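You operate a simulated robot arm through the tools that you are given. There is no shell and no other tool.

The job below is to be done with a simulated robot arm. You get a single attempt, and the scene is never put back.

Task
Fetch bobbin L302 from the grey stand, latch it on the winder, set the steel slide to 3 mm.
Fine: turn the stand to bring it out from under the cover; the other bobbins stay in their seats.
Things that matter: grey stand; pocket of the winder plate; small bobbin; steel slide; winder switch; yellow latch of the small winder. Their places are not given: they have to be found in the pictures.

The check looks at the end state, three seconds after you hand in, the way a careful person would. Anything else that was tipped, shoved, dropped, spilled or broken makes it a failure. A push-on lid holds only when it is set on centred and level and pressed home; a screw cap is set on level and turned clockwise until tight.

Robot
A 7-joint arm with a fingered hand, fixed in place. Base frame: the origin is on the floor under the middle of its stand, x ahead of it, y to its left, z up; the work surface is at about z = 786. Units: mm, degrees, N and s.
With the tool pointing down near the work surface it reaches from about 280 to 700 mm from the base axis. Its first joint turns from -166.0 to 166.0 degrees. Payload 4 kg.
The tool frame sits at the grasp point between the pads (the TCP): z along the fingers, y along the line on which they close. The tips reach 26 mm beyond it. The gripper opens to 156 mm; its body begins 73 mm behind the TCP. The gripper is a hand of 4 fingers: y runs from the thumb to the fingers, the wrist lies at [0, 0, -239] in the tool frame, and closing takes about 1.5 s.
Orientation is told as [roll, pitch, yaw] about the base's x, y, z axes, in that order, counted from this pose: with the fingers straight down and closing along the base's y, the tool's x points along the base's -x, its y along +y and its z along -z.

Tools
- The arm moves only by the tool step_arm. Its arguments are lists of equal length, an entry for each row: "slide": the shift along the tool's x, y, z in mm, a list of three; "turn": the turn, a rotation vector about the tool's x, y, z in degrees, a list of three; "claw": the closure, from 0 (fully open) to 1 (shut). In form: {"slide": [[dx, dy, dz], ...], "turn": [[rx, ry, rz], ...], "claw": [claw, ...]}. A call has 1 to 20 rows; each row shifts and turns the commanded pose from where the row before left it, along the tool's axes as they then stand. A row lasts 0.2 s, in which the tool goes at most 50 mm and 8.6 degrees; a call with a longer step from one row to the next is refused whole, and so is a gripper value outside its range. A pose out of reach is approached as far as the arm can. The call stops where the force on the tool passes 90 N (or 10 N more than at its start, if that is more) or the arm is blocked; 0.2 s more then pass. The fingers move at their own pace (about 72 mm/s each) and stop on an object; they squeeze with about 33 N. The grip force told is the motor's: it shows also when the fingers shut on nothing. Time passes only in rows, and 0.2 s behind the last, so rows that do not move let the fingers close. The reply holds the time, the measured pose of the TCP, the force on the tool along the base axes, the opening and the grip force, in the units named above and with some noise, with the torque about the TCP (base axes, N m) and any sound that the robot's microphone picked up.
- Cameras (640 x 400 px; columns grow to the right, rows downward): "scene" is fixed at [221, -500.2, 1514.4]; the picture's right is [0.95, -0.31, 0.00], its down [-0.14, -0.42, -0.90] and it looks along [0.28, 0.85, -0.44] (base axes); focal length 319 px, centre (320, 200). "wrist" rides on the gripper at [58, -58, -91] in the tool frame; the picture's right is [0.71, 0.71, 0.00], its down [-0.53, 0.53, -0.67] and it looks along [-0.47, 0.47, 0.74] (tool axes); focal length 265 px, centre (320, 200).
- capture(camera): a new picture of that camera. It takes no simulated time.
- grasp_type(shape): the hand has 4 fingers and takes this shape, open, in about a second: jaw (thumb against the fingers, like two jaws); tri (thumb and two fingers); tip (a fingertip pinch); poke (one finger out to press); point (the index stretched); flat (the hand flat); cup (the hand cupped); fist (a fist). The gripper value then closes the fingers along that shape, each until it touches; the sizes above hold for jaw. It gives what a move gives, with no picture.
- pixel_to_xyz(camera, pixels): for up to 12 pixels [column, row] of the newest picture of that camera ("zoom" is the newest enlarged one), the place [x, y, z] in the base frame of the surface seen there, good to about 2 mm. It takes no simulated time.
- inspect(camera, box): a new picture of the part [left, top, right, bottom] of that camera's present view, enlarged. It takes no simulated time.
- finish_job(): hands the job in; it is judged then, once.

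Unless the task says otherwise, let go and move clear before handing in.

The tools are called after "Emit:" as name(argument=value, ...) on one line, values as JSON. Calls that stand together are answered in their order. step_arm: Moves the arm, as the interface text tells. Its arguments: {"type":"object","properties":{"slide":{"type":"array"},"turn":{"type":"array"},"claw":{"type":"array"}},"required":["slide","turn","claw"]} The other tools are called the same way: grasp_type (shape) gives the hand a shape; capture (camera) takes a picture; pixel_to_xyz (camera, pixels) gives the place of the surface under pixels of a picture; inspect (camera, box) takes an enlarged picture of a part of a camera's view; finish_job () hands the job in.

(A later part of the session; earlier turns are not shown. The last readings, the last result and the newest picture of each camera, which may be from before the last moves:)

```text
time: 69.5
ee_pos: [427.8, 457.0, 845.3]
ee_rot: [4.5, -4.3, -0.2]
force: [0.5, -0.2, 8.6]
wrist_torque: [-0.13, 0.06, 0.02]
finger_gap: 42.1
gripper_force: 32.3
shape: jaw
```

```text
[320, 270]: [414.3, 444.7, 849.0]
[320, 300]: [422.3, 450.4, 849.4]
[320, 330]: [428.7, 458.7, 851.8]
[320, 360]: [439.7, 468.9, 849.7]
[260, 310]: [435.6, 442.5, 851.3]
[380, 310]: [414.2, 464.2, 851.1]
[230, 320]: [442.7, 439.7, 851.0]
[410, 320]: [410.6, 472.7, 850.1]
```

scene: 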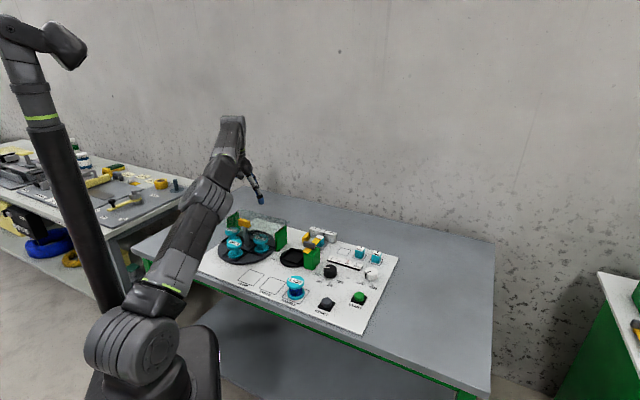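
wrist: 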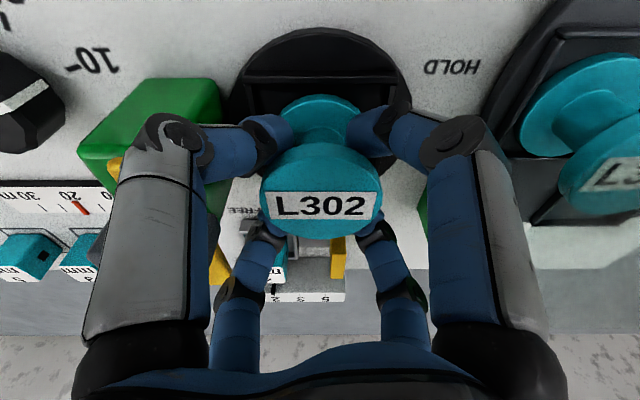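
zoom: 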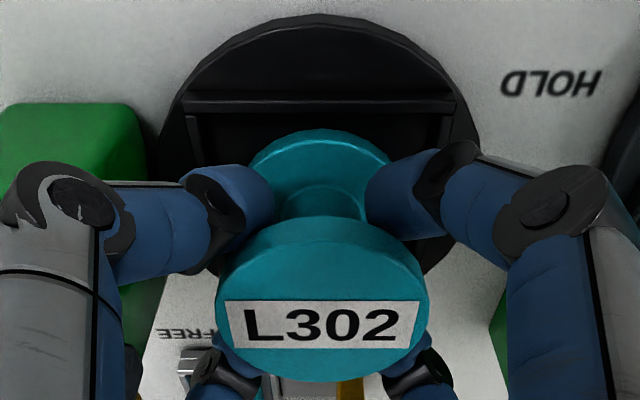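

Contact: 8.6 N upward and the top at z≈850, so L302 is seated in the pocket. I'll open the fingers gradually to claw 0.54.

Emit:
step_arm(slide=[[0, 0, 0], [0, 0, 0], [0, 0, 0], [0, 0, 0], [0, 0, 0], [0, 0, 0]], turn=[[0, 0, 0], [0, 0, 0], [0, 0, 0], [0, 0, 0], [0, 0, 0], [0, 0, 0]], claw=[0.75, 0.68, 0.6, 0.54, 0.54, 0.54])

Emit:
capture(camera="wrist")

Emit:
inspect(camera="scene", box=[280, 220, 340, 280])

```text
time: 70.9
ee_pos: [428.4, 457.3, 845.1]
ee_rot: [4.4, -4.1, -0.1]
force: [0.6, -0.7, 0.1]
wrist_torque: [0.02, 0.03, 0.0]
finger_gap: 71.3
gripper_force: 0.2
shape: jaw
```

```text
taken
```

wrist: 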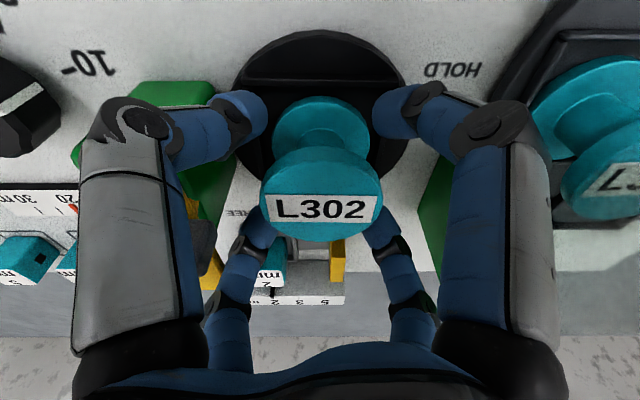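

```text
6.67 times, centred on (310, 250) of scene
```

zoom: 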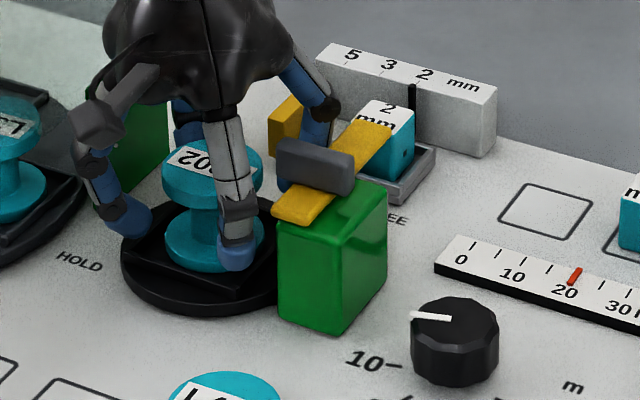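

The fingers are clear of L302 (force near zero). I'll rise straight up 115 mm and then inspect how it sits.

Emit:
step_arm(slide=[[-0.75, 0.75, -9.9], [-0.75, 0.75, -9.9], [-1.5, 1.5, -19.9], [-1.9, 1.9, -24.8], [-1.9, 1.9, -24.8], [-1.9, 1.9, -24.8], [0, 0, 0]], turn=[[0, 0, 0], [0, 0, 0], [0, 0, 0], [0, 0, 0], [0, 0, 0], [0, 0, 0], [0, 0, 0]], claw=[0.54, 0.54, 0.54, 0.54, 0.54, 0.54, 0.54])

Emit:
capture(camera="wrist")

Emit:
inspect(camera="scene", box=[280, 220, 340, 280])

```text
time: 72.5
ee_pos: [426.3, 457.6, 959.6]
ee_rot: [4.5, -4.2, -0.1]
force: [-0.4, -0.7, 0.3]
wrist_torque: [-0.01, 0.02, 0.02]
finger_gap: 71.3
gripper_force: 0.0
shape: jaw
```

```text
taken
```

wrist: 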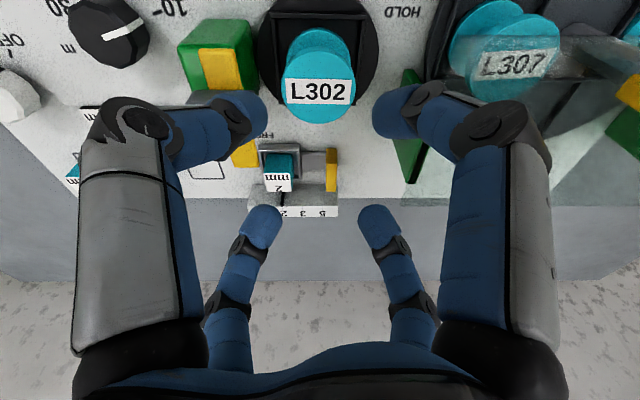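

```text
6.67 times, centred on (310, 250) of scene
```

zoom: 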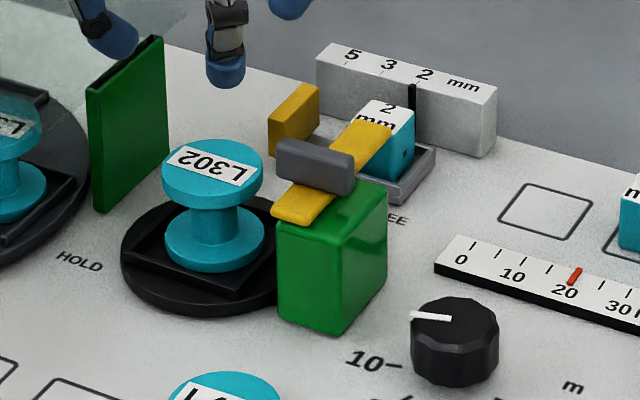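

L302 stands in the pocket. I'll enlarge the wrist view to check it is level and centred, and measure the rim.

Emit:
inspect(camera="wrist", box=[230, 0, 410, 140])

Emit:
pixel_to_xyz(camera="zoom", pixels=[[320, 180], [320, 210], [320, 270], [320, 325], [320, 342], [210, 250], [430, 250], [240, 310], [400, 310], [150, 150], [492, 150], [200, 265]])

```text
2.86 times, centred on (320, 70) of wrist
```

zoom: 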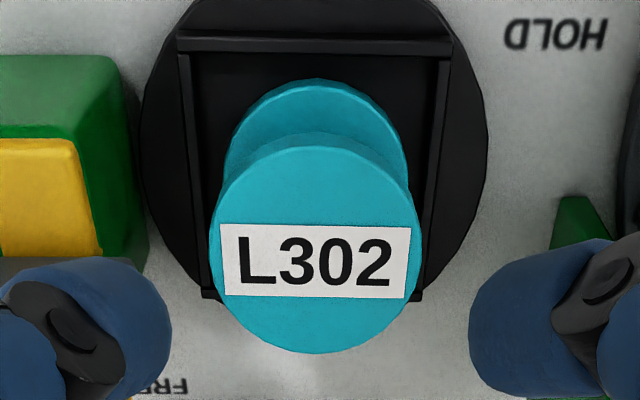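

```text
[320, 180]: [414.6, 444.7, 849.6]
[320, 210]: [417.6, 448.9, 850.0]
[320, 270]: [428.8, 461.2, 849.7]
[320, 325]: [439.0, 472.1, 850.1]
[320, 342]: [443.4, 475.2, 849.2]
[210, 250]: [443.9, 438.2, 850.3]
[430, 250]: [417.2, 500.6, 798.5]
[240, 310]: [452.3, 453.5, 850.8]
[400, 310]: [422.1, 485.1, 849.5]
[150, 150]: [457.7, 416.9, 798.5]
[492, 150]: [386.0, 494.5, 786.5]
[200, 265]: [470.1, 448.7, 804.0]
```

L302 is level (z 849–851 all round) and centred in the pocket within 2 mm. Now I'll untilt, open the hand, and move over the latch pivot near (474.5, 408) with yaw 45°.

Emit:
step_arm(slide=[[0, 0, -30], [0, 0, 0], [-16, -16.5, 0], [-16, -16.5, 0], [-16.2, -16.6, 0], [0, 0, 0], [0, 0, 0], [0, 0, 0], [0, 0, 0], [0, 0, 0], [0, 0, 0], [0, 0, 0]], turn=[[0, 0, 0], [4.35, 4.35, 0], [0, 0, 0], [0, 0, 0], [0, 0, 0], [0, 0, -7.5], [0, 0, -7.5], [0, 0, -7.5], [0, 0, -7.5], [0, 0, -7.5], [0, 0, -7.5], [0, 0, 0]], claw=[0.54, 0.54, 0.4, 0.2, 0, 0, 0, 0, 0, 0, 0, 0])

Emit:
capture(camera="wrist")

```text
time: 75.1
ee_pos: [475.0, 404.4, 988.7]
ee_rot: [0.1, 0.0, 45.2]
force: [-0.3, -0.4, 0.3]
wrist_torque: [-0.02, 0.02, 0.0]
finger_gap: 156.0
gripper_force: 0.1
shape: jaw
```

```text
taken
```

wrist: 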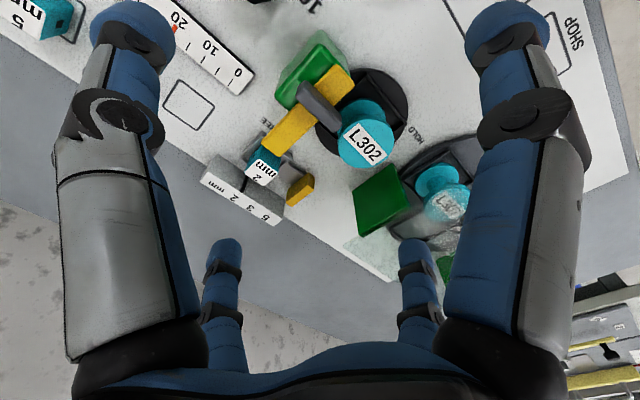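

Emit:
inspect(camera="wrist", box=[240, 20, 420, 180])

Emit:
pixel_to_xyz(camera="zoom", pixels=[[240, 175], [340, 265], [280, 215], [310, 200], [265, 215], [295, 235], [90, 310], [200, 260], [280, 140], [235, 125], [240, 165], [350, 255]])

```text
2.50 times, centred on (330, 100) of wrist
```

zoom: 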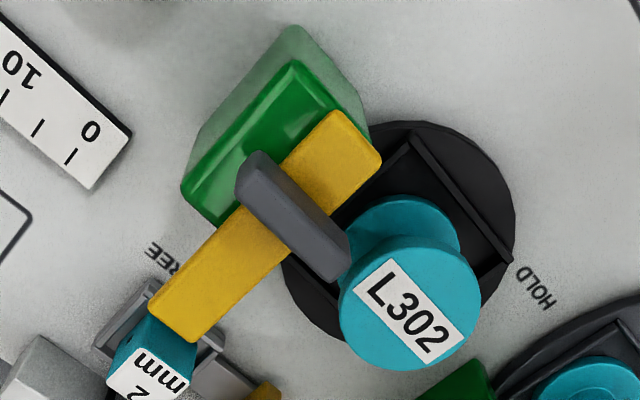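

```text
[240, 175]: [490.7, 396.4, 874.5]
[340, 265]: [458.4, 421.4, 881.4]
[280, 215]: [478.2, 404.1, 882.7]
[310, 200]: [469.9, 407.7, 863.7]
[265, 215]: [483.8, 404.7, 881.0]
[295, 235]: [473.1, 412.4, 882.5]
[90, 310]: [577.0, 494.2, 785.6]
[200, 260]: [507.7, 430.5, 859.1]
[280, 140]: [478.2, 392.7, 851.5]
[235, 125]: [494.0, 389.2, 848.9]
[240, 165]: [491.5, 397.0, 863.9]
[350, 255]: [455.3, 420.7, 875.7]
```

I'll sample more points on the grey knob's top face and the yellow bar to fix the pivot's centre.

Emit:
pixel_to_xyz(camera="zoom", pixels=[[252, 190], [262, 200], [275, 210], [288, 222], [300, 235], [312, 248], [325, 262], [333, 272], [262, 170], [300, 205], [335, 240], [345, 250]])

Emit:
pixel_to_xyz(camera="zoom", pixels=[[335, 118], [372, 155], [350, 150], [320, 160], [160, 305], [190, 330], [180, 310], [220, 250], [250, 270], [200, 230], [245, 255], [215, 280]])

```text
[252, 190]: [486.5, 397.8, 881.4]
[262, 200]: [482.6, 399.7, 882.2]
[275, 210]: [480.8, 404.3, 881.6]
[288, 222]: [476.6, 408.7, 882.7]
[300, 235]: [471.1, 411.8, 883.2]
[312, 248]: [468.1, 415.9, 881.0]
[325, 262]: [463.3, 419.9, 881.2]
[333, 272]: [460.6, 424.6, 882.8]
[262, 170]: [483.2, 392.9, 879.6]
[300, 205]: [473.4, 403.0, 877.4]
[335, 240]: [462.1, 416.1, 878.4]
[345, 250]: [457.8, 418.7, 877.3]
```

```text
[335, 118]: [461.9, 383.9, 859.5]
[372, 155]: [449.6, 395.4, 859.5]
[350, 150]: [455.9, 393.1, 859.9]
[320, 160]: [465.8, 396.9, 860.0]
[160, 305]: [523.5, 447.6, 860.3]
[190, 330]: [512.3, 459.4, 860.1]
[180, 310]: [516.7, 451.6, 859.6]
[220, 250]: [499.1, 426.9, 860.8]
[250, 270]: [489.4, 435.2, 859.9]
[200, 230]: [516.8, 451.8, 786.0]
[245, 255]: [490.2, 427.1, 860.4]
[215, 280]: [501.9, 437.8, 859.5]
```

The latch pivot is at about (474.1, 409.0); the knob spans 42×12 mm, top z 882, and the bar's top is z 860. I'll descend to TCP z≈892 so the tips stay above the bar.

Emit:
step_arm(slide=[[-2.6, 3.9, 20], [0, 0, 20], [0, 0, 20], [0, 0, 20], [0, 0, 16], [0, 0, 0]], turn=[[0, 0, 0], [0, 0, 0], [0, 0, 0], [0, 0, 0], [0, 0, 0], [0, 0, 0]], claw=[0, 0, 0, 0, 0, 0])

Emit:
capture(camera="wrist")

Emit:
inspect(camera="scene", box=[260, 180, 360, 280])

```text
time: 76.5
ee_pos: [474.7, 409.0, 891.3]
ee_rot: [0.2, -0.1, 45.0]
force: [0.0, -0.7, -0.3]
wrist_torque: [0.0, 0.01, 0.01]
finger_gap: 155.7
gripper_force: 0.0
shape: jaw
```

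```text
taken
```

wrist: 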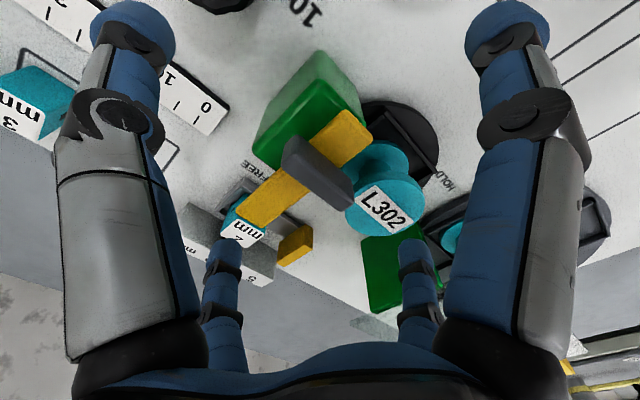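

```text
4.00 times, centred on (310, 230) of scene
```

zoom: 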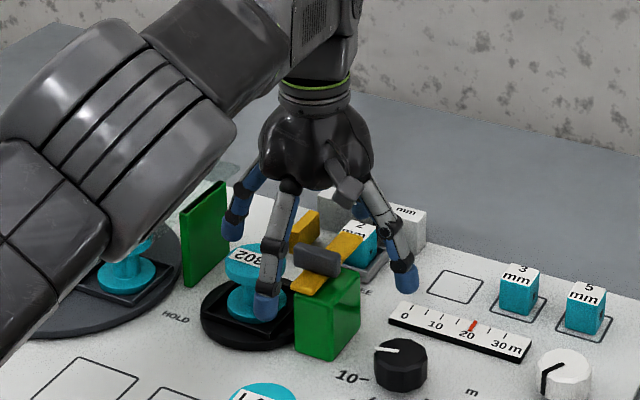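

The hand is centred over the knob (wrist 317,172) at z 891. Closing on it.

Emit:
step_arm(slide=[[0, 0, 0], [0, 0, 0], [0, 0, 0], [0, 0, 0], [0, 0, 0], [0, 0, 0], [0, 0, 0], [0, 0, 0], [0, 0, 0], [0, 0, 0]], turn=[[0, 0, 0], [0, 0, 0], [0, 0, 0], [0, 0, 0], [0, 0, 0], [0, 0, 0], [0, 0, 0], [0, 0, 0], [0, 0, 0], [0, 0, 0]], claw=[0.3, 0.6, 0.8, 0.9, 1, 1, 1, 1, 1, 1])

Emit:
capture(camera="wrist")

Emit:
inspect(camera="scene", box=[260, 180, 360, 280])

```text
time: 78.7
ee_pos: [472.8, 409.6, 891.0]
ee_rot: [0.1, 0.1, 45.0]
force: [0.6, 0.5, -8.4]
wrist_torque: [-0.02, -0.04, 0.04]
finger_gap: 27.8
gripper_force: 33.2
shape: jaw
```

```text
taken
```

wrist: 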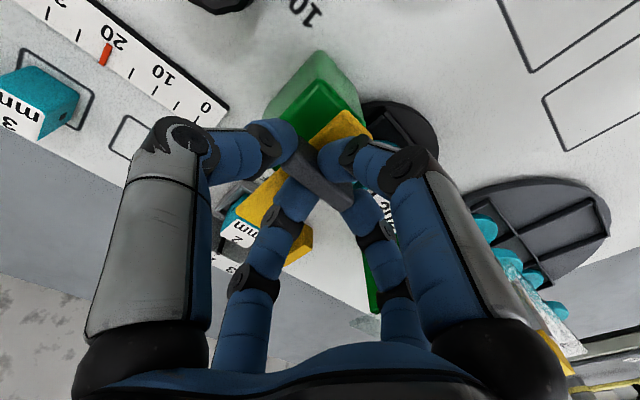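

```text
4.00 times, centred on (310, 230) of scene
```

zoom: 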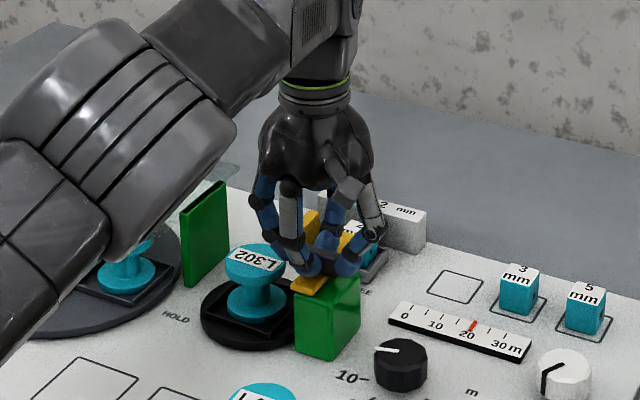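

The knob is gripped (33 N, gap 28). I'll turn it counter-clockwise (toward HOLD) by 30° first and check.

Emit:
step_arm(slide=[[0, 0, 0], [0, 0, 0], [0, 0, 0], [0, 0, 0], [0, 0, 0], [0, 0, 0], [0, 0, 0], [0, 0, 0], [0, 0, 0], [0, 0, 0], [0, 0, 0]], turn=[[0, 0, -3], [0, 0, -3], [0, 0, -3], [0, 0, -3], [0, 0, -3], [0, 0, -3], [0, 0, -3], [0, 0, -3], [0, 0, -3], [0, 0, -3], [0, 0, 0]], claw=[1, 1, 1, 1, 1, 1, 1, 1, 1, 1, 1])

Emit:
capture(camera="wrist")

Emit:
inspect(camera="scene", box=[260, 180, 360, 280])

```text
time: 81.1
ee_pos: [473.0, 408.8, 892.2]
ee_rot: [0.2, 0.0, 75.1]
force: [3.5, -1.6, -21.9]
wrist_torque: [-0.03, -0.1, -0.05]
finger_gap: 27.2
gripper_force: 33.1
shape: jaw
```

```text
taken
```

wrist: 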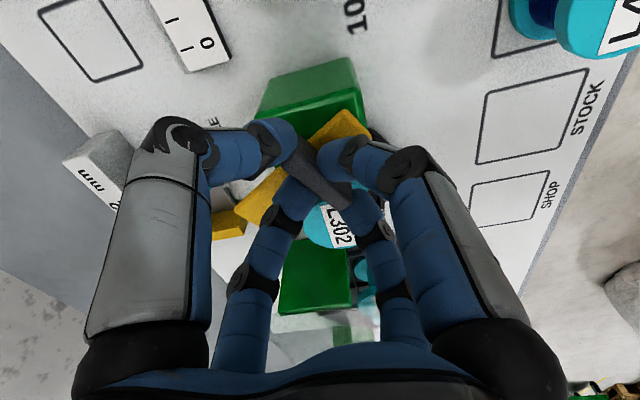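

```text
4.00 times, centred on (310, 230) of scene
```

zoom: 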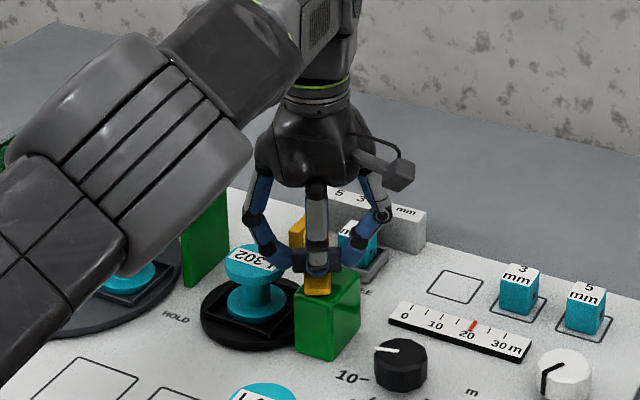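

The latch turns with the hand. I'll continue the remaining 60°, easing 1 mm down to relieve the pull.

Emit:
step_arm(slide=[[0, 0, 0.5], [0, 0, 0.5], [0, 0, 0], [0, 0, 0], [0, 0, 0], [0, 0, 0], [0, 0, 0], [0, 0, 0], [0, 0, 0], [0, 0, 0], [0, 0, 0], [0, 0, 0], [0, 0, 0], [0, 0, 0], [0, 0, 0], [0, 0, 0], [0, 0, 0]], turn=[[0, 0, -3], [0, 0, -3], [0, 0, -3], [0, 0, -3], [0, 0, -3], [0, 0, -3], [0, 0, -3], [0, 0, -3], [0, 0, -3], [0, 0, -3], [0, 0, -3], [0, 0, -3], [0, 0, -3], [0, 0, -3], [0, 0, -3], [0, 0, -3], [0, 0, 0]], claw=[1, 1, 1, 1, 1, 1, 1, 1, 1, 1, 1, 1, 1, 1, 1, 1, 1])

Emit:
capture(camera="wrist")

Emit:
inspect(camera="scene", box=[260, 180, 360, 280])

```text
time: 84.7
ee_pos: [472.5, 410.2, 891.8]
ee_rot: [0.1, -0.1, 123.1]
force: [8.9, 1.8, -16.4]
wrist_torque: [0.06, -0.22, -0.01]
finger_gap: 27.2
gripper_force: 33.2
shape: jaw
```

```text
taken
```

wrist: 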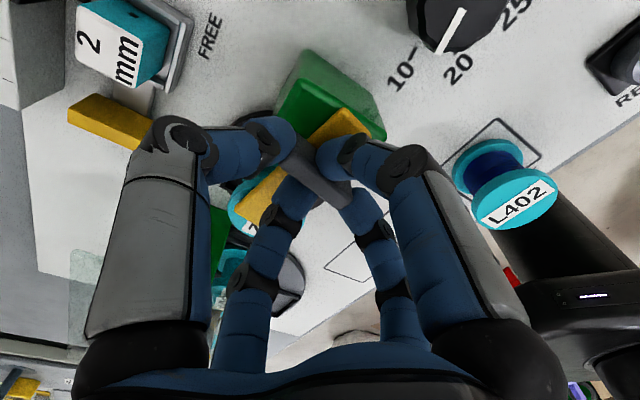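

```text
4.00 times, centred on (310, 230) of scene
```

zoom: 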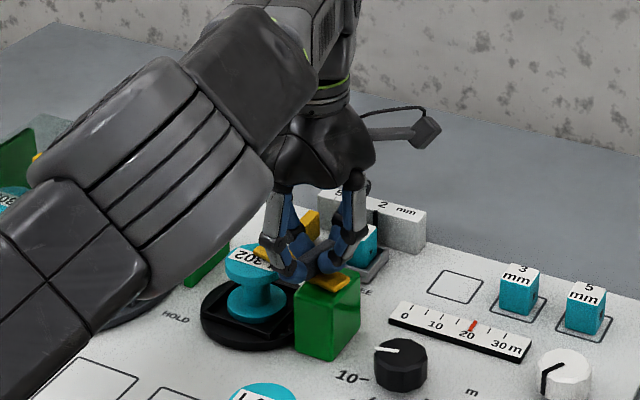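

The bar is now over L302 at 78° turned, and torque is small. Turning the last 12° to 135°.

Emit:
step_arm(slide=[[0, 0, 0], [0, 0, 0], [0, 0, 0], [0, 0, 0], [0, 0, 0]], turn=[[0, 0, -3], [0, 0, -3], [0, 0, -3], [0, 0, -3], [0, 0, 0]], claw=[1, 1, 1, 1, 1])

Emit:
capture(camera="wrist")

Emit:
inspect(camera="scene", box=[260, 180, 360, 280])

```text
time: 85.9
ee_pos: [473.1, 409.1, 891.5]
ee_rot: [0.0, -0.1, 135.0]
force: [9.6, 0.1, -12.6]
wrist_torque: [0.1, -0.29, -0.04]
finger_gap: 27.5
gripper_force: 33.0
shape: jaw
```

```text
taken
```

wrist: 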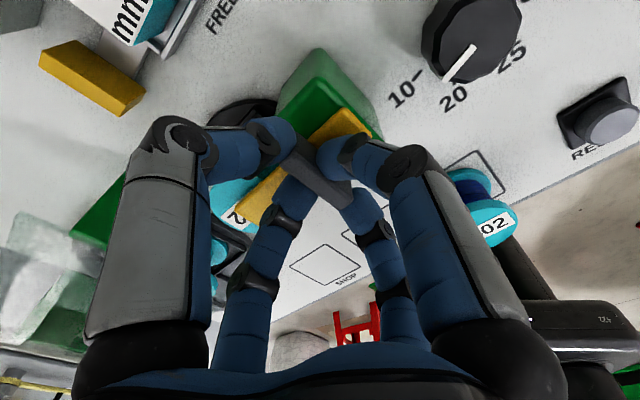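

```text
4.00 times, centred on (310, 230) of scene
```

zoom: 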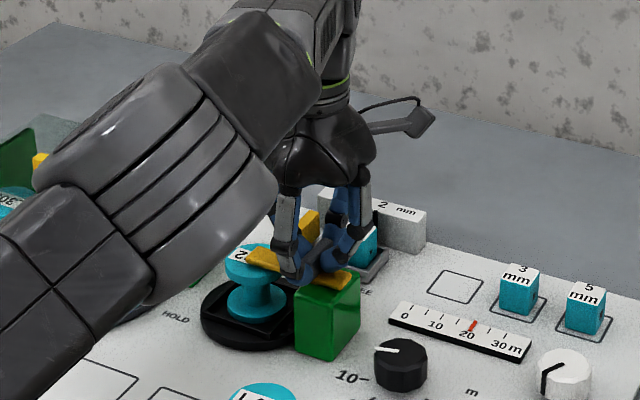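

The yellow bar now lies across L302 toward HOLD. I'll open the fingers and rise to inspect the result.

Emit:
step_arm(slide=[[0, 0, 0], [0, 0, 0], [0, 0, 0], [0, 0, 0], [0, 0, 0], [0, 0, 0], [0, 0, 0], [0, 0, -20], [0, 0, -25], [0, 0, -25], [0, 0, -25], [0, 0, 0]], turn=[[0, 0, 0], [0, 0, 0], [0, 0, 0], [0, 0, 0], [0, 0, 0], [0, 0, 0], [0, 0, 0], [0, 0, 0], [0, 0, 0], [0, 0, 0], [0, 0, 0], [0, 0, 0]], claw=[0.9, 0.8, 0.5, 0.2, 0, 0, 0, 0, 0, 0, 0, 0])

Emit:
capture(camera="wrist")

Emit:
inspect(camera="scene", box=[270, 215, 350, 280])

```text
time: 88.5
ee_pos: [473.5, 408.7, 987.3]
ee_rot: [0.0, -0.1, 135.0]
force: [-0.6, -0.3, -0.5]
wrist_torque: [-0.03, -0.02, 0.0]
finger_gap: 155.7
gripper_force: 0.1
shape: jaw
```

```text
taken
```

wrist: 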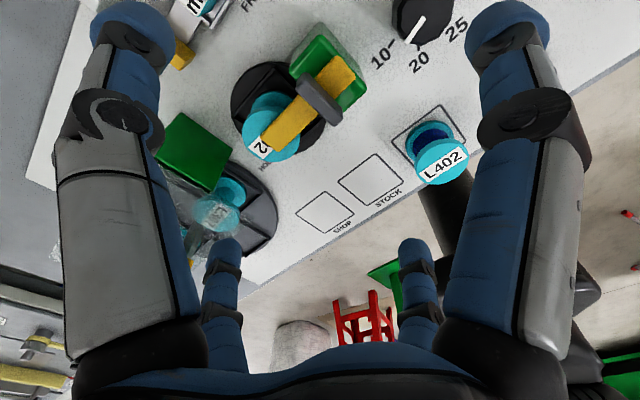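

```text
6.15 times, centred on (310, 248) of scene
```

zoom: 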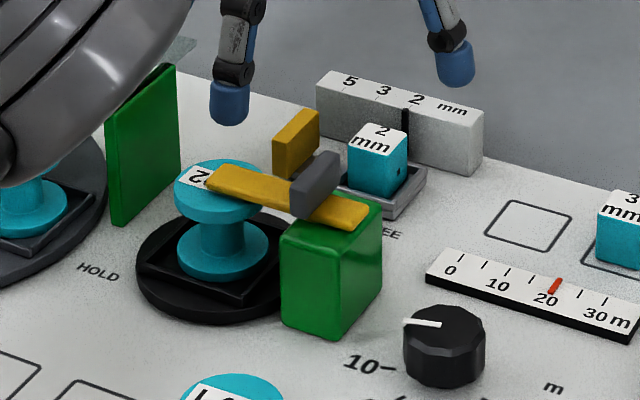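

The latch bar lies over L302's top. I'll enlarge the wrist view to measure the bar's direction exactly.

Emit:
inspect(camera="wrist", box=[220, 20, 380, 180])

Emit:
pixel_to_xyz(camera="zoom", pixels=[[190, 310], [225, 330], [210, 315], [250, 240], [275, 270], [380, 90], [410, 120], [300, 225], [345, 190], [420, 245], [400, 190], [355, 145]])

```text
2.50 times, centred on (300, 100) of wrist
```

zoom: 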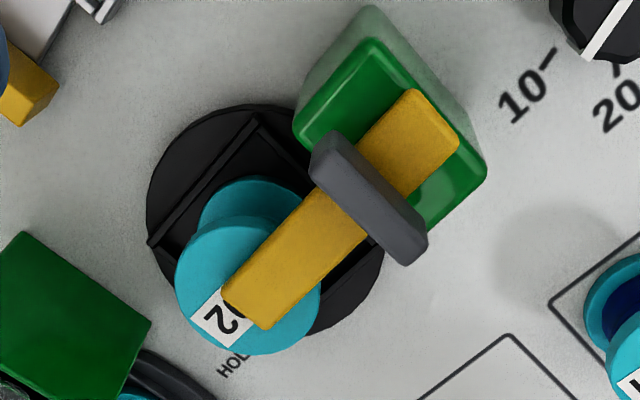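

```text
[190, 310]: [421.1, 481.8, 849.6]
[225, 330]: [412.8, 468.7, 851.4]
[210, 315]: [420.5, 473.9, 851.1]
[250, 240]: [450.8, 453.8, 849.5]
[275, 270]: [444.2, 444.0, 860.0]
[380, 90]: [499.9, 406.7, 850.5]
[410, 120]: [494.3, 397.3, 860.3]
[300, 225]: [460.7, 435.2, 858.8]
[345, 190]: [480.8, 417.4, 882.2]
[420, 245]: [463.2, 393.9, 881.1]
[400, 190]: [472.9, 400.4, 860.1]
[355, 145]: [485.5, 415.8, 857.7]
```

The latch is across the bobbin, held toward HOLD. Next is the slide: I'll check the poke and point shapes here in free air to find the fingertip place.

Emit:
grasp_type(shape="point")

Emit:
capture(camera="wrist")

Emit:
inspect(camera="scene", box=[260, 130, 360, 260])

Emit:
grasp_type(shape="poke")

Emit:
capture(camera="wrist")

Emit:
inspect(camera="scene", box=[260, 130, 360, 260])

```text
time: 89.4
ee_pos: [472.4, 410.6, 988.1]
ee_rot: [0.0, 0.0, 135.0]
force: [0.8, 0.2, 0.1]
wrist_torque: [-0.02, -0.02, 0.0]
finger_gap: 150.2
gripper_force: 0.1
shape: point
```

```text
taken
```

wrist: 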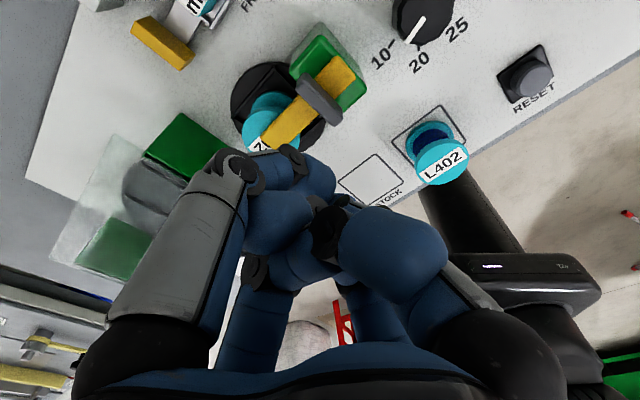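

```text
3.08 times, centred on (310, 195) of scene
```

zoom: 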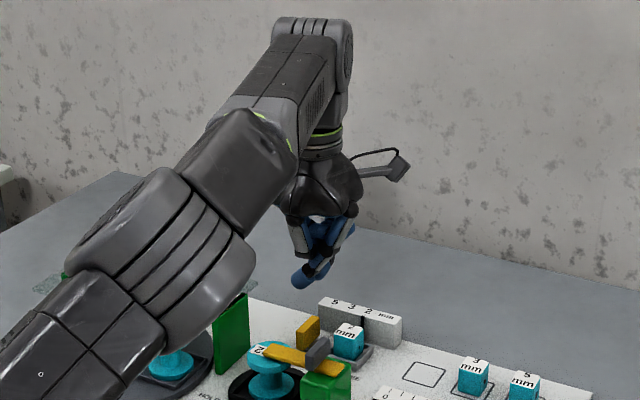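

```text
time: 90.3
ee_pos: [473.5, 410.6, 987.1]
ee_rot: [0.0, -0.2, 134.9]
force: [0.2, 0.0, -0.3]
wrist_torque: [0.0, 0.0, 0.01]
finger_gap: 0.0
gripper_force: 0.0
shape: poke
```

```text
taken
```

wrist: 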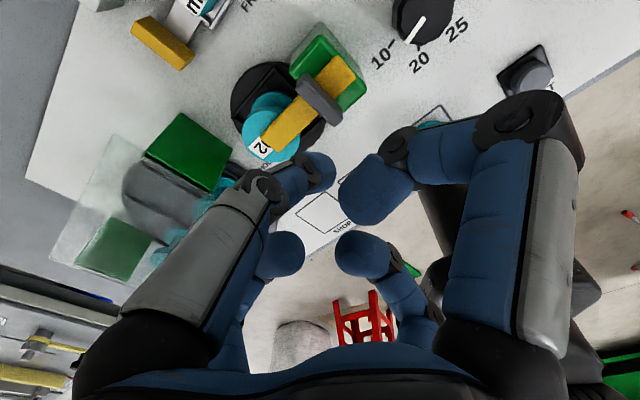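

```text
3.08 times, centred on (310, 195) of scene
```

zoom: 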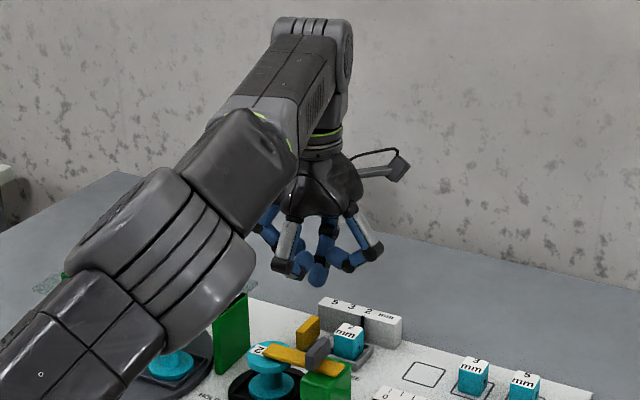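

Emit:
pixel_to_xyz(camera="wrist", pixels=[[325, 172], [315, 165], [300, 180], [270, 190], [230, 240], [390, 195], [370, 170], [410, 145], [515, 120], [270, 250], [290, 240], [355, 250]])

Emit:
inspect(camera="scene", box=[285, 180, 325, 230])

Emit:
pixel_to_xyz(camera="zoom", pixels=[[320, 320], [320, 300], [320, 280], [270, 260], [330, 270], [400, 270], [250, 210], [340, 330]])

```text
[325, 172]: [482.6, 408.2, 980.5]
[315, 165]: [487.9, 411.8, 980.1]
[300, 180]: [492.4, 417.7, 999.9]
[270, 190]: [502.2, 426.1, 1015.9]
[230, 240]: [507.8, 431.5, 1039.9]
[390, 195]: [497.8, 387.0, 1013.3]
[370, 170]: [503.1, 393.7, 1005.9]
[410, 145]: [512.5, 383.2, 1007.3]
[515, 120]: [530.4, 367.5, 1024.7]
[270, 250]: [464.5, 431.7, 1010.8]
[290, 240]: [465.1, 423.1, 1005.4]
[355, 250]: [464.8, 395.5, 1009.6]
```

```text
8.00 times, centred on (305, 205) of scene
```

zoom: 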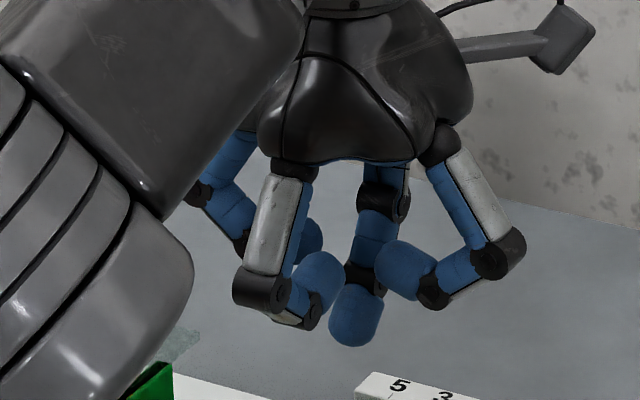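

```text
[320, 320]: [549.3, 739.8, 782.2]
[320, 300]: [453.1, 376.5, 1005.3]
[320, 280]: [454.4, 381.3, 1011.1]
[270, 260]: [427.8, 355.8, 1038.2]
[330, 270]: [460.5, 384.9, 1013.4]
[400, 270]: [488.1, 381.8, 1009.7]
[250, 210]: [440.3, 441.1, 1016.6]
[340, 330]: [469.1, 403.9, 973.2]
```

In poke, the fingertip sits almost on the tool axis about 24 mm past the TCP with the others curled ~35 mm higher. I'll tilt 20° outward and move over the gap between the slide's handle and block, staying high.

Emit:
step_arm(slide=[[0, 0, 0], [0, 0, 0], [0, 0, 0], [-14.6, -28.2, 10.25], [-14.6, -28.2, 10.25], [-14.6, -28.2, 10.25], [-14.6, -28.2, 10.25], [0, 0, 0]], turn=[[6.67, 0, 0], [6.67, 0, 0], [6.66, 0, 0], [0, 0, 0], [0, 0, 0], [0, 0, 0], [0, 0, 0], [0, 0, 0]], claw=[0, 0, 0, 0, 0, 0, 0, 0])

Emit:
capture(camera="wrist")

Emit:
inspect(camera="scene", box=[260, 130, 380, 270])

```text
time: 92.1
ee_pos: [516.9, 536.3, 986.2]
ee_rot: [-19.9, -0.1, 135.0]
force: [-0.3, -0.4, 0.7]
wrist_torque: [0.0, 0.01, -0.02]
finger_gap: 0.2
gripper_force: 0.0
shape: poke
```

```text
taken
```

wrist: 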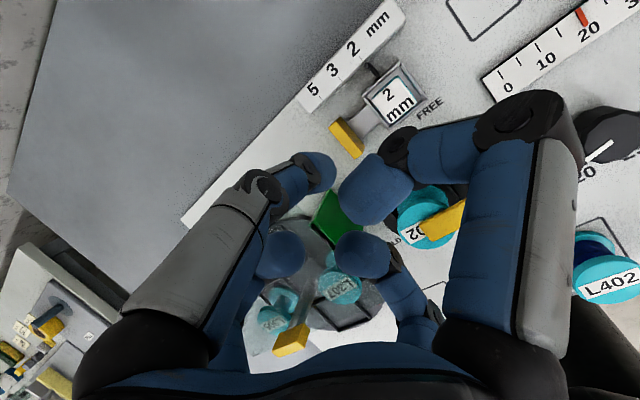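

```text
2.86 times, centred on (320, 200) of scene
```

zoom: 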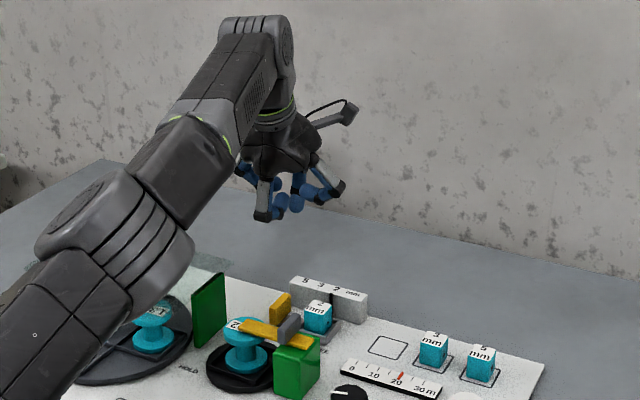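

The wrist camera now sees the slide well (wrist 375,100). I'll enlarge it and measure handle faces, block and ticks.

Emit:
inspect(camera="wrist", box=[290, 10, 450, 170])

Emit:
pixel_to_xyz(camera="zoom", pixels=[[175, 275], [235, 350], [205, 310], [250, 345], [220, 280], [265, 255], [280, 190], [360, 290], [240, 145], [300, 95], [165, 195], [345, 160]])

```text
2.50 times, centred on (370, 90) of wrist
```

zoom: 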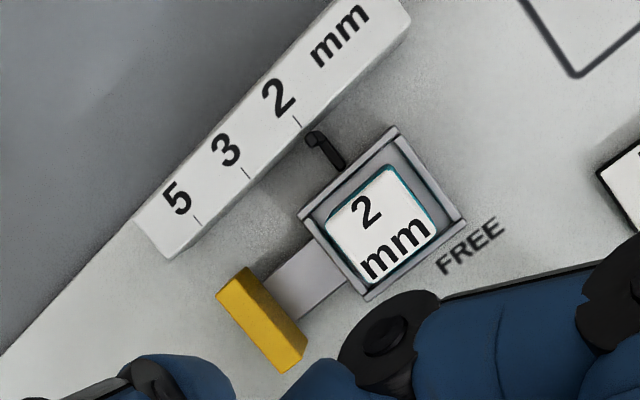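

```text
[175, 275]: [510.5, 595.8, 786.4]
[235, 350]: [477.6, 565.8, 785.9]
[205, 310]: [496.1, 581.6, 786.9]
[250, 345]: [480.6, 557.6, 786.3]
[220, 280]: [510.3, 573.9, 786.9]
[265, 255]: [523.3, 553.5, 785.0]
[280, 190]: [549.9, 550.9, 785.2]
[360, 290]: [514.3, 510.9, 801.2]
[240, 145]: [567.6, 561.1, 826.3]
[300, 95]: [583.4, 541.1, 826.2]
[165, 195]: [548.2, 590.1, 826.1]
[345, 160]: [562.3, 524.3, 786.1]
```

The pointer arm (zoom 325,150) belongs to the steel slide and points at tick 2. I'll sample the handle, pointer tip, ticks and tray edges.

Emit:
pixel_to_xyz(camera="zoom", pixels=[[260, 325], [228, 295], [282, 365], [275, 320], [295, 350], [248, 275], [310, 137], [297, 120], [245, 172], [195, 218], [310, 240], [345, 285]])

Emit:
pixel_to_xyz(camera="zoom", pixels=[[305, 270], [290, 290], [325, 235], [370, 280], [330, 210], [365, 275], [300, 330], [262, 285], [340, 290], [320, 145], [335, 160], [385, 220]])

```text
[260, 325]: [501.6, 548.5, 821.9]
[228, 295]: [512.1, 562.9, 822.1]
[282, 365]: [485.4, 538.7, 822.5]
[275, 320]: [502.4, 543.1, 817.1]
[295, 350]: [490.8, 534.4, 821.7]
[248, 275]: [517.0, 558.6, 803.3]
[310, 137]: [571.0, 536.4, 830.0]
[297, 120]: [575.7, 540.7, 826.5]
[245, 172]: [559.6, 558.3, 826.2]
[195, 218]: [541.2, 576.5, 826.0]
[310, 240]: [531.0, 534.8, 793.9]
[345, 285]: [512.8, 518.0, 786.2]
```

```text
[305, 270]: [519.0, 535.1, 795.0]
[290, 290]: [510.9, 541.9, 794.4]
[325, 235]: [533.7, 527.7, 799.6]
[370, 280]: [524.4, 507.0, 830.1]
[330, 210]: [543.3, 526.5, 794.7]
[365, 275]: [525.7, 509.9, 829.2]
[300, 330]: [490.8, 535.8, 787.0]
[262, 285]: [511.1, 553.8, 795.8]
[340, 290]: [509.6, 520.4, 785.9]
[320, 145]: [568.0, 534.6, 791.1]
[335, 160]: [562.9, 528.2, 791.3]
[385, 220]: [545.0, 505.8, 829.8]
```

Handle inner face u≈−29, tray edge u≈+2.5, ticks: 2 at u 24.8, 3 at u≈0, so I need a 25 mm pull. I'll descend to z≈870 above the gap and check the alignment.

Emit:
step_arm(slide=[[0.3, 6.6, -2.4], [0, 7.9, 21.8], [0, 7.9, 21.8], [0, 7.9, 21.8], [0, 7.9, 21.8], [0, 7.9, 21.8], [0, 0, 0]], turn=[[0, 0, 0], [0, 0, 0], [0, 0, 0], [0, 0, 0], [0, 0, 0], [0, 0, 0], [0, 0, 0]], claw=[0, 0, 0, 0, 0, 0, 0])

Emit:
capture(camera="wrist")

Emit:
inspect(camera="scene", box=[270, 180, 360, 270])

```text
time: 93.7
ee_pos: [511.6, 531.2, 872.5]
ee_rot: [-19.9, -0.2, 135.0]
force: [0.4, 0.4, 0.5]
wrist_torque: [0.0, 0.01, 0.02]
finger_gap: 0.0
gripper_force: 0.0
shape: poke
```

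```text
taken
```

wrist: 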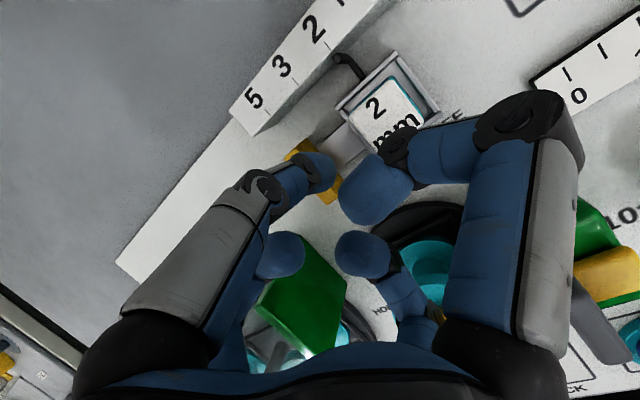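

```text
4.44 times, centred on (315, 225) of scene
```

zoom: 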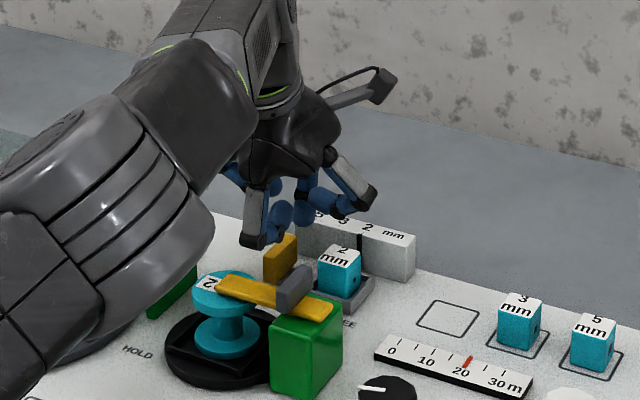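

I need the heights of the curled fingers' lower knuckles and the poke tip relative to things below; I measure them in this enlarged scene view.

Emit:
pixel_to_xyz(camera="zoom", pixels=[[255, 240], [248, 232], [270, 243], [300, 215], [303, 222], [335, 210], [340, 215], [362, 200], [350, 205], [282, 240], [295, 270], [280, 215]])

Emit:
inspect(camera="wrist", box=[270, 40, 440, 220])

Emit:
pixel_to_xyz(camera="zoom", pixels=[[180, 260], [200, 280], [210, 320], [150, 250], [240, 290], [270, 220], [255, 240], [120, 250], [230, 350], [270, 300], [340, 310], [300, 260]])

```text
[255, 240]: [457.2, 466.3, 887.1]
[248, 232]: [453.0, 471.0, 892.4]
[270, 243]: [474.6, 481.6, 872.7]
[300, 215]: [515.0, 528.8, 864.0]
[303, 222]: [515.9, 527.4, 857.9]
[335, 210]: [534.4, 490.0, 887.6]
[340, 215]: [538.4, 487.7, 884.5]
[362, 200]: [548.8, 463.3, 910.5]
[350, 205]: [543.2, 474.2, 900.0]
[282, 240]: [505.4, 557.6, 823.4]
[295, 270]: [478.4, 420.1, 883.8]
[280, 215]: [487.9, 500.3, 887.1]
```

```text
2.22 times, centred on (355, 130) of wrist
```

zoom: 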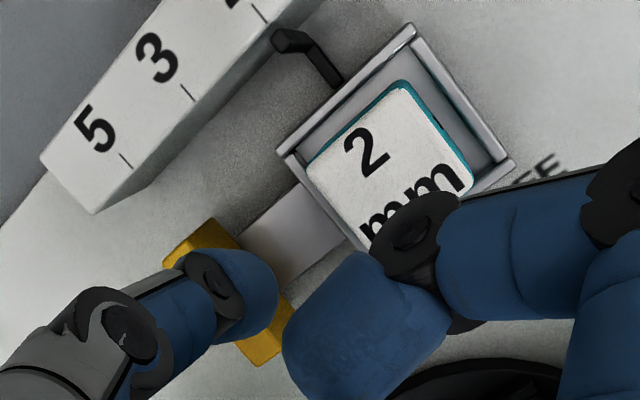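

```text
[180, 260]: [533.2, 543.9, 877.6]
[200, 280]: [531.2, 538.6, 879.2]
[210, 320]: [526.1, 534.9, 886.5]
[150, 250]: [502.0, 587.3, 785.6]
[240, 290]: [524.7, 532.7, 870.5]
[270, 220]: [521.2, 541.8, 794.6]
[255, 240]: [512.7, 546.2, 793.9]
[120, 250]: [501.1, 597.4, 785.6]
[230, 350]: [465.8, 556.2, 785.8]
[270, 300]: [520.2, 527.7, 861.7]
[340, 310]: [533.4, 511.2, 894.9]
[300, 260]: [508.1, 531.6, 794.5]
```

The curled finger toward the bobbin would come too close to L302, and the one toward the cover would meet the cover when pulling. Before choosing a better hand angle, I'll raise the hand and measure the green wall and cover corner.

Emit:
pixel_to_xyz(camera="wrist", pixels=[[262, 300], [300, 242], [342, 290], [310, 342], [285, 268], [325, 272], [320, 320], [280, 320], [300, 290], [430, 240], [450, 235], [440, 260]])

Emit:
step_arm(slide=[[0, -8.5, -23.5], [0, -8.5, -23.5], [0, -8.5, -23.5], [0, -8.5, -23.5], [0, 0, 0]], turn=[[0, 0, 0], [0, 0, 0], [0, 0, 0], [0, 0, 0], [0, 0, 0]], claw=[0, 0, 0, 0, 0])

Emit:
inspect(camera="scene", box=[220, 190, 340, 280])

```text
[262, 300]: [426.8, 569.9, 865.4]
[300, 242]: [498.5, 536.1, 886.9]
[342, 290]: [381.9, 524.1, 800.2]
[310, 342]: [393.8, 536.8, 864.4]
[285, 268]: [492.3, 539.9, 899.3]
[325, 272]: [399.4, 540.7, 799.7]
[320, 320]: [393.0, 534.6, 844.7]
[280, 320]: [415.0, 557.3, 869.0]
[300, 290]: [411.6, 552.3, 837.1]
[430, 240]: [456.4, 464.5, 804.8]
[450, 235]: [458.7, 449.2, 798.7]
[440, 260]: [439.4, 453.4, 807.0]
```

```text
time: 94.9
ee_pos: [511.9, 532.2, 971.3]
ee_rot: [-20.0, -0.3, 135.0]
force: [0.2, -0.1, -0.4]
wrist_torque: [-0.03, -0.02, 0.01]
finger_gap: 0.0
gripper_force: 0.0
shape: poke
```

```text
4.44 times, centred on (280, 235) of scene
```

zoom: 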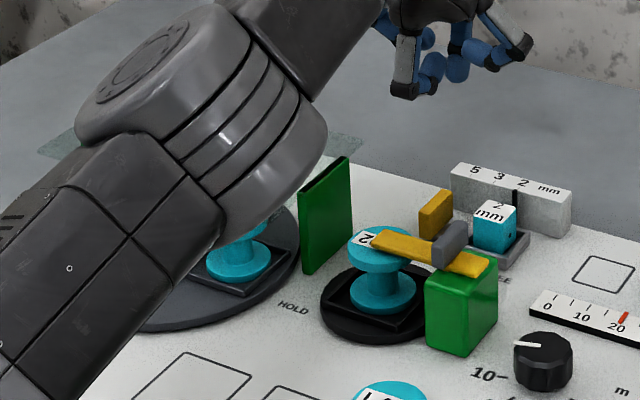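

The wall face is at u≈−101 (v 640–706) and the cover corner near v≈742. A yaw of 180° with a 25° lean toward base −y keeps every curled finger clear and makes the poke finger near vertical, so I'll reorient here at height.

Emit:
step_arm(slide=[[0, 0, 0], [0, 0, 0], [0, 0, 0], [0, 0, 0], [0, 0, 0], [0, 0, 0], [0, 0, 0], [0, 0, 0], [0, 0, 0], [0, 0, 0], [0, 0, 0], [0, 0, 0], [0, 0, 0]], turn=[[-6.67, 0, 0], [0, 0, -7.5], [0, 0, -7.5], [0, 0, -7.5], [0, 0, -7.5], [0, 0, -7.5], [0, 0, -7.5], [0, 0, 0], [0, 0, 0], [0, 0, 0], [0, 0, 0], [0, 0, 0], [0, 0, 0]], claw=[0, 0, 0, 0, 0, 0, 0, 0, 0, 0, 0, 0, 0])

```text
time: 97.7
ee_pos: [511.1, 529.4, 972.4]
ee_rot: [-9.6, 9.2, 179.1]
force: [-0.6, -1.0, 0.2]
wrist_torque: [-0.02, 0.01, 0.05]
finger_gap: 0.0
gripper_force: 0.1
shape: poke
```

The hand is at yaw 179° with a 13° lean toward −v; I'll rotate the remaining 18° to lean 25° toward base −y.

Emit:
step_arm(slide=[[0, 0, 0], [0, 0, 0], [0, 0, 0], [0, 0, 0], [0, 0, 0]], turn=[[5.24, -3.0, 0], [5.24, -3.0, 0], [5.24, -3.0, 0], [0, 0, 0], [0, 0, 0]], claw=[0, 0, 0, 0, 0])

Emit:
capture(camera="wrist")

Emit:
inspect(camera="scene", box=[250, 140, 380, 280])

```text
time: 98.9
ee_pos: [522.4, 540.1, 975.5]
ee_rot: [-25.0, 0.6, -178.0]
force: [-0.6, 1.1, -0.6]
wrist_torque: [-0.01, 0.02, -0.01]
finger_gap: 0.0
gripper_force: 0.1
shape: poke
out of reach, approached as far as the arm can: row 1, 2, 3
```

```text
taken
```

wrist: 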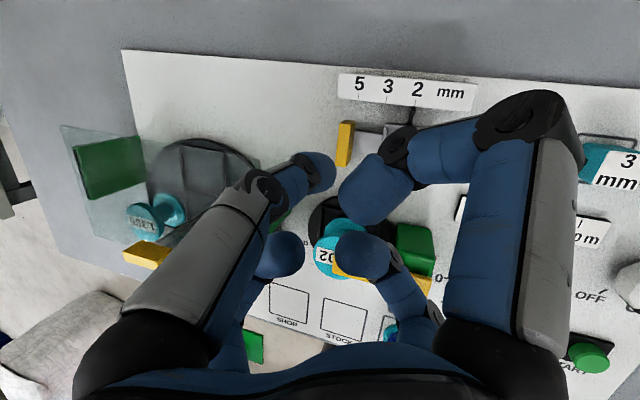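

```text
2.86 times, centred on (315, 210) of scene
```

zoom: 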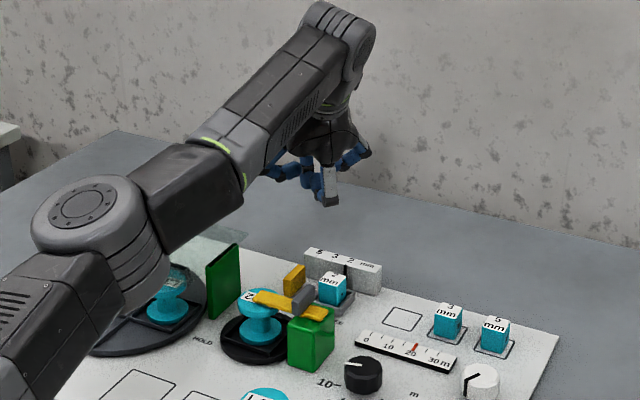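

The arm reached the lean but drifted to (522.4, 540.1) at this height. I'll lower 60 mm and shift back to see whether the target pose is reachable lower down.

Emit:
step_arm(slide=[[-1.7, 12.7, 16.1], [-1.7, 12.7, 16.1], [-1.6, 12.6, 16.2], [0, 0, 0]], turn=[[0, 0, 0], [0, 0, 0], [0, 0, 0], [0, 0, 0]], claw=[0, 0, 0, 0])

```text
time: 99.9
ee_pos: [536.1, 541.9, 920.4]
ee_rot: [-25.0, 0.6, -178.1]
force: [-0.1, 1.0, -0.3]
wrist_torque: [0.01, 0.02, 0.02]
finger_gap: 0.2
gripper_force: 0.1
shape: poke
out of reach, approached as far as the arm can: row 1, 2, 3
```

The arm appears stretched straight at its reach limit (wrist about 700 mm from the shoulder), which is what locks it. I'll pull back inward along −v and slightly up to bend the elbow again.

Emit:
step_arm(slide=[[-25, 16.3, -24.2], [-25, 16.3, -24.2], [-25, 16.3, -24.2], [-25, 16.3, -24.2], [-15, 13, -7], [-15, 13, -7], [0, 0, 0]], turn=[[0, 0, 0], [0, 0, 0], [0, 0, 0], [0, 0, 0], [0, 0, 0], [0, 0, 0], [0, 0, 0]], claw=[0, 0, 0, 0, 0, 0, 0])

Emit:
capture(camera="scene")

```text
time: 101.5
ee_pos: [531.4, 506.6, 1025.9]
ee_rot: [-25.0, 0.6, -178.2]
force: [1.0, -0.2, -0.8]
wrist_torque: [0.02, -0.03, -0.01]
finger_gap: 0.1
gripper_force: 0.1
shape: poke
out of reach, approached as far as the arm can: row 1, 2, 3, 4, 5, 6
```

```text
taken
```

scene: 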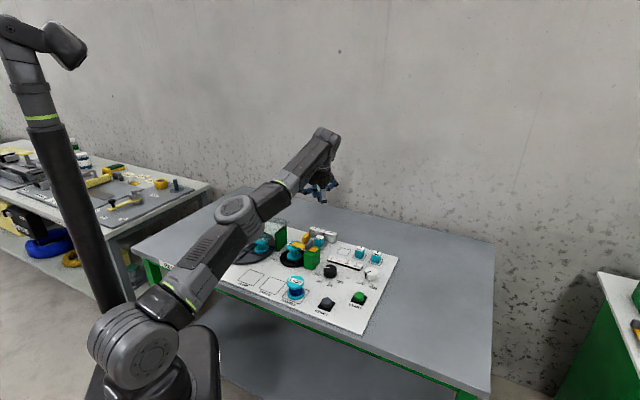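

The scene confirms the arm is stretched straight. A sideways chord move along base −y will let the elbow bend; I'll do that at this safe height.

Emit:
step_arm(slide=[[0, 36.2, -16.9], [0, 36.2, -16.9], [0, 36.2, -16.9], [0, 36.2, -16.9], [0, 36.2, -16.9], [0, 0, 0]], turn=[[0, 0, 0], [0, 0, 0], [0, 0, 0], [0, 0, 0], [0, 0, 0], [0, 0, 0]], claw=[0, 0, 0, 0, 0, 0])

Emit:
capture(camera="scene")

```text
time: 102.9
ee_pos: [609.2, 348.2, 1056.9]
ee_rot: [-25.0, 0.6, -178.0]
force: [-0.9, 0.1, -0.5]
wrist_torque: [0.01, 0.05, -0.03]
finger_gap: 0.0
gripper_force: 0.0
shape: poke
out of reach, approached as far as the arm can: row 1, 2, 3, 4, 5
```

```text
taken
```

scene: 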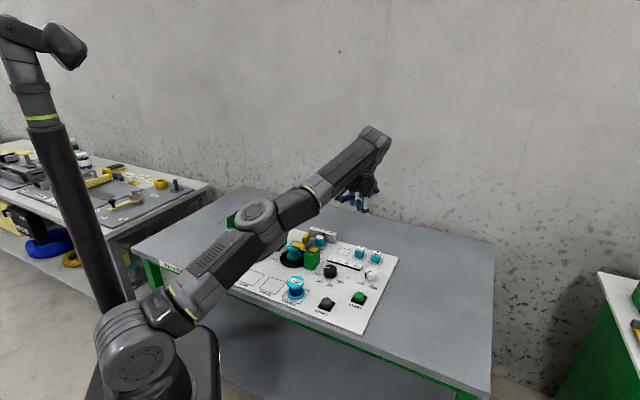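

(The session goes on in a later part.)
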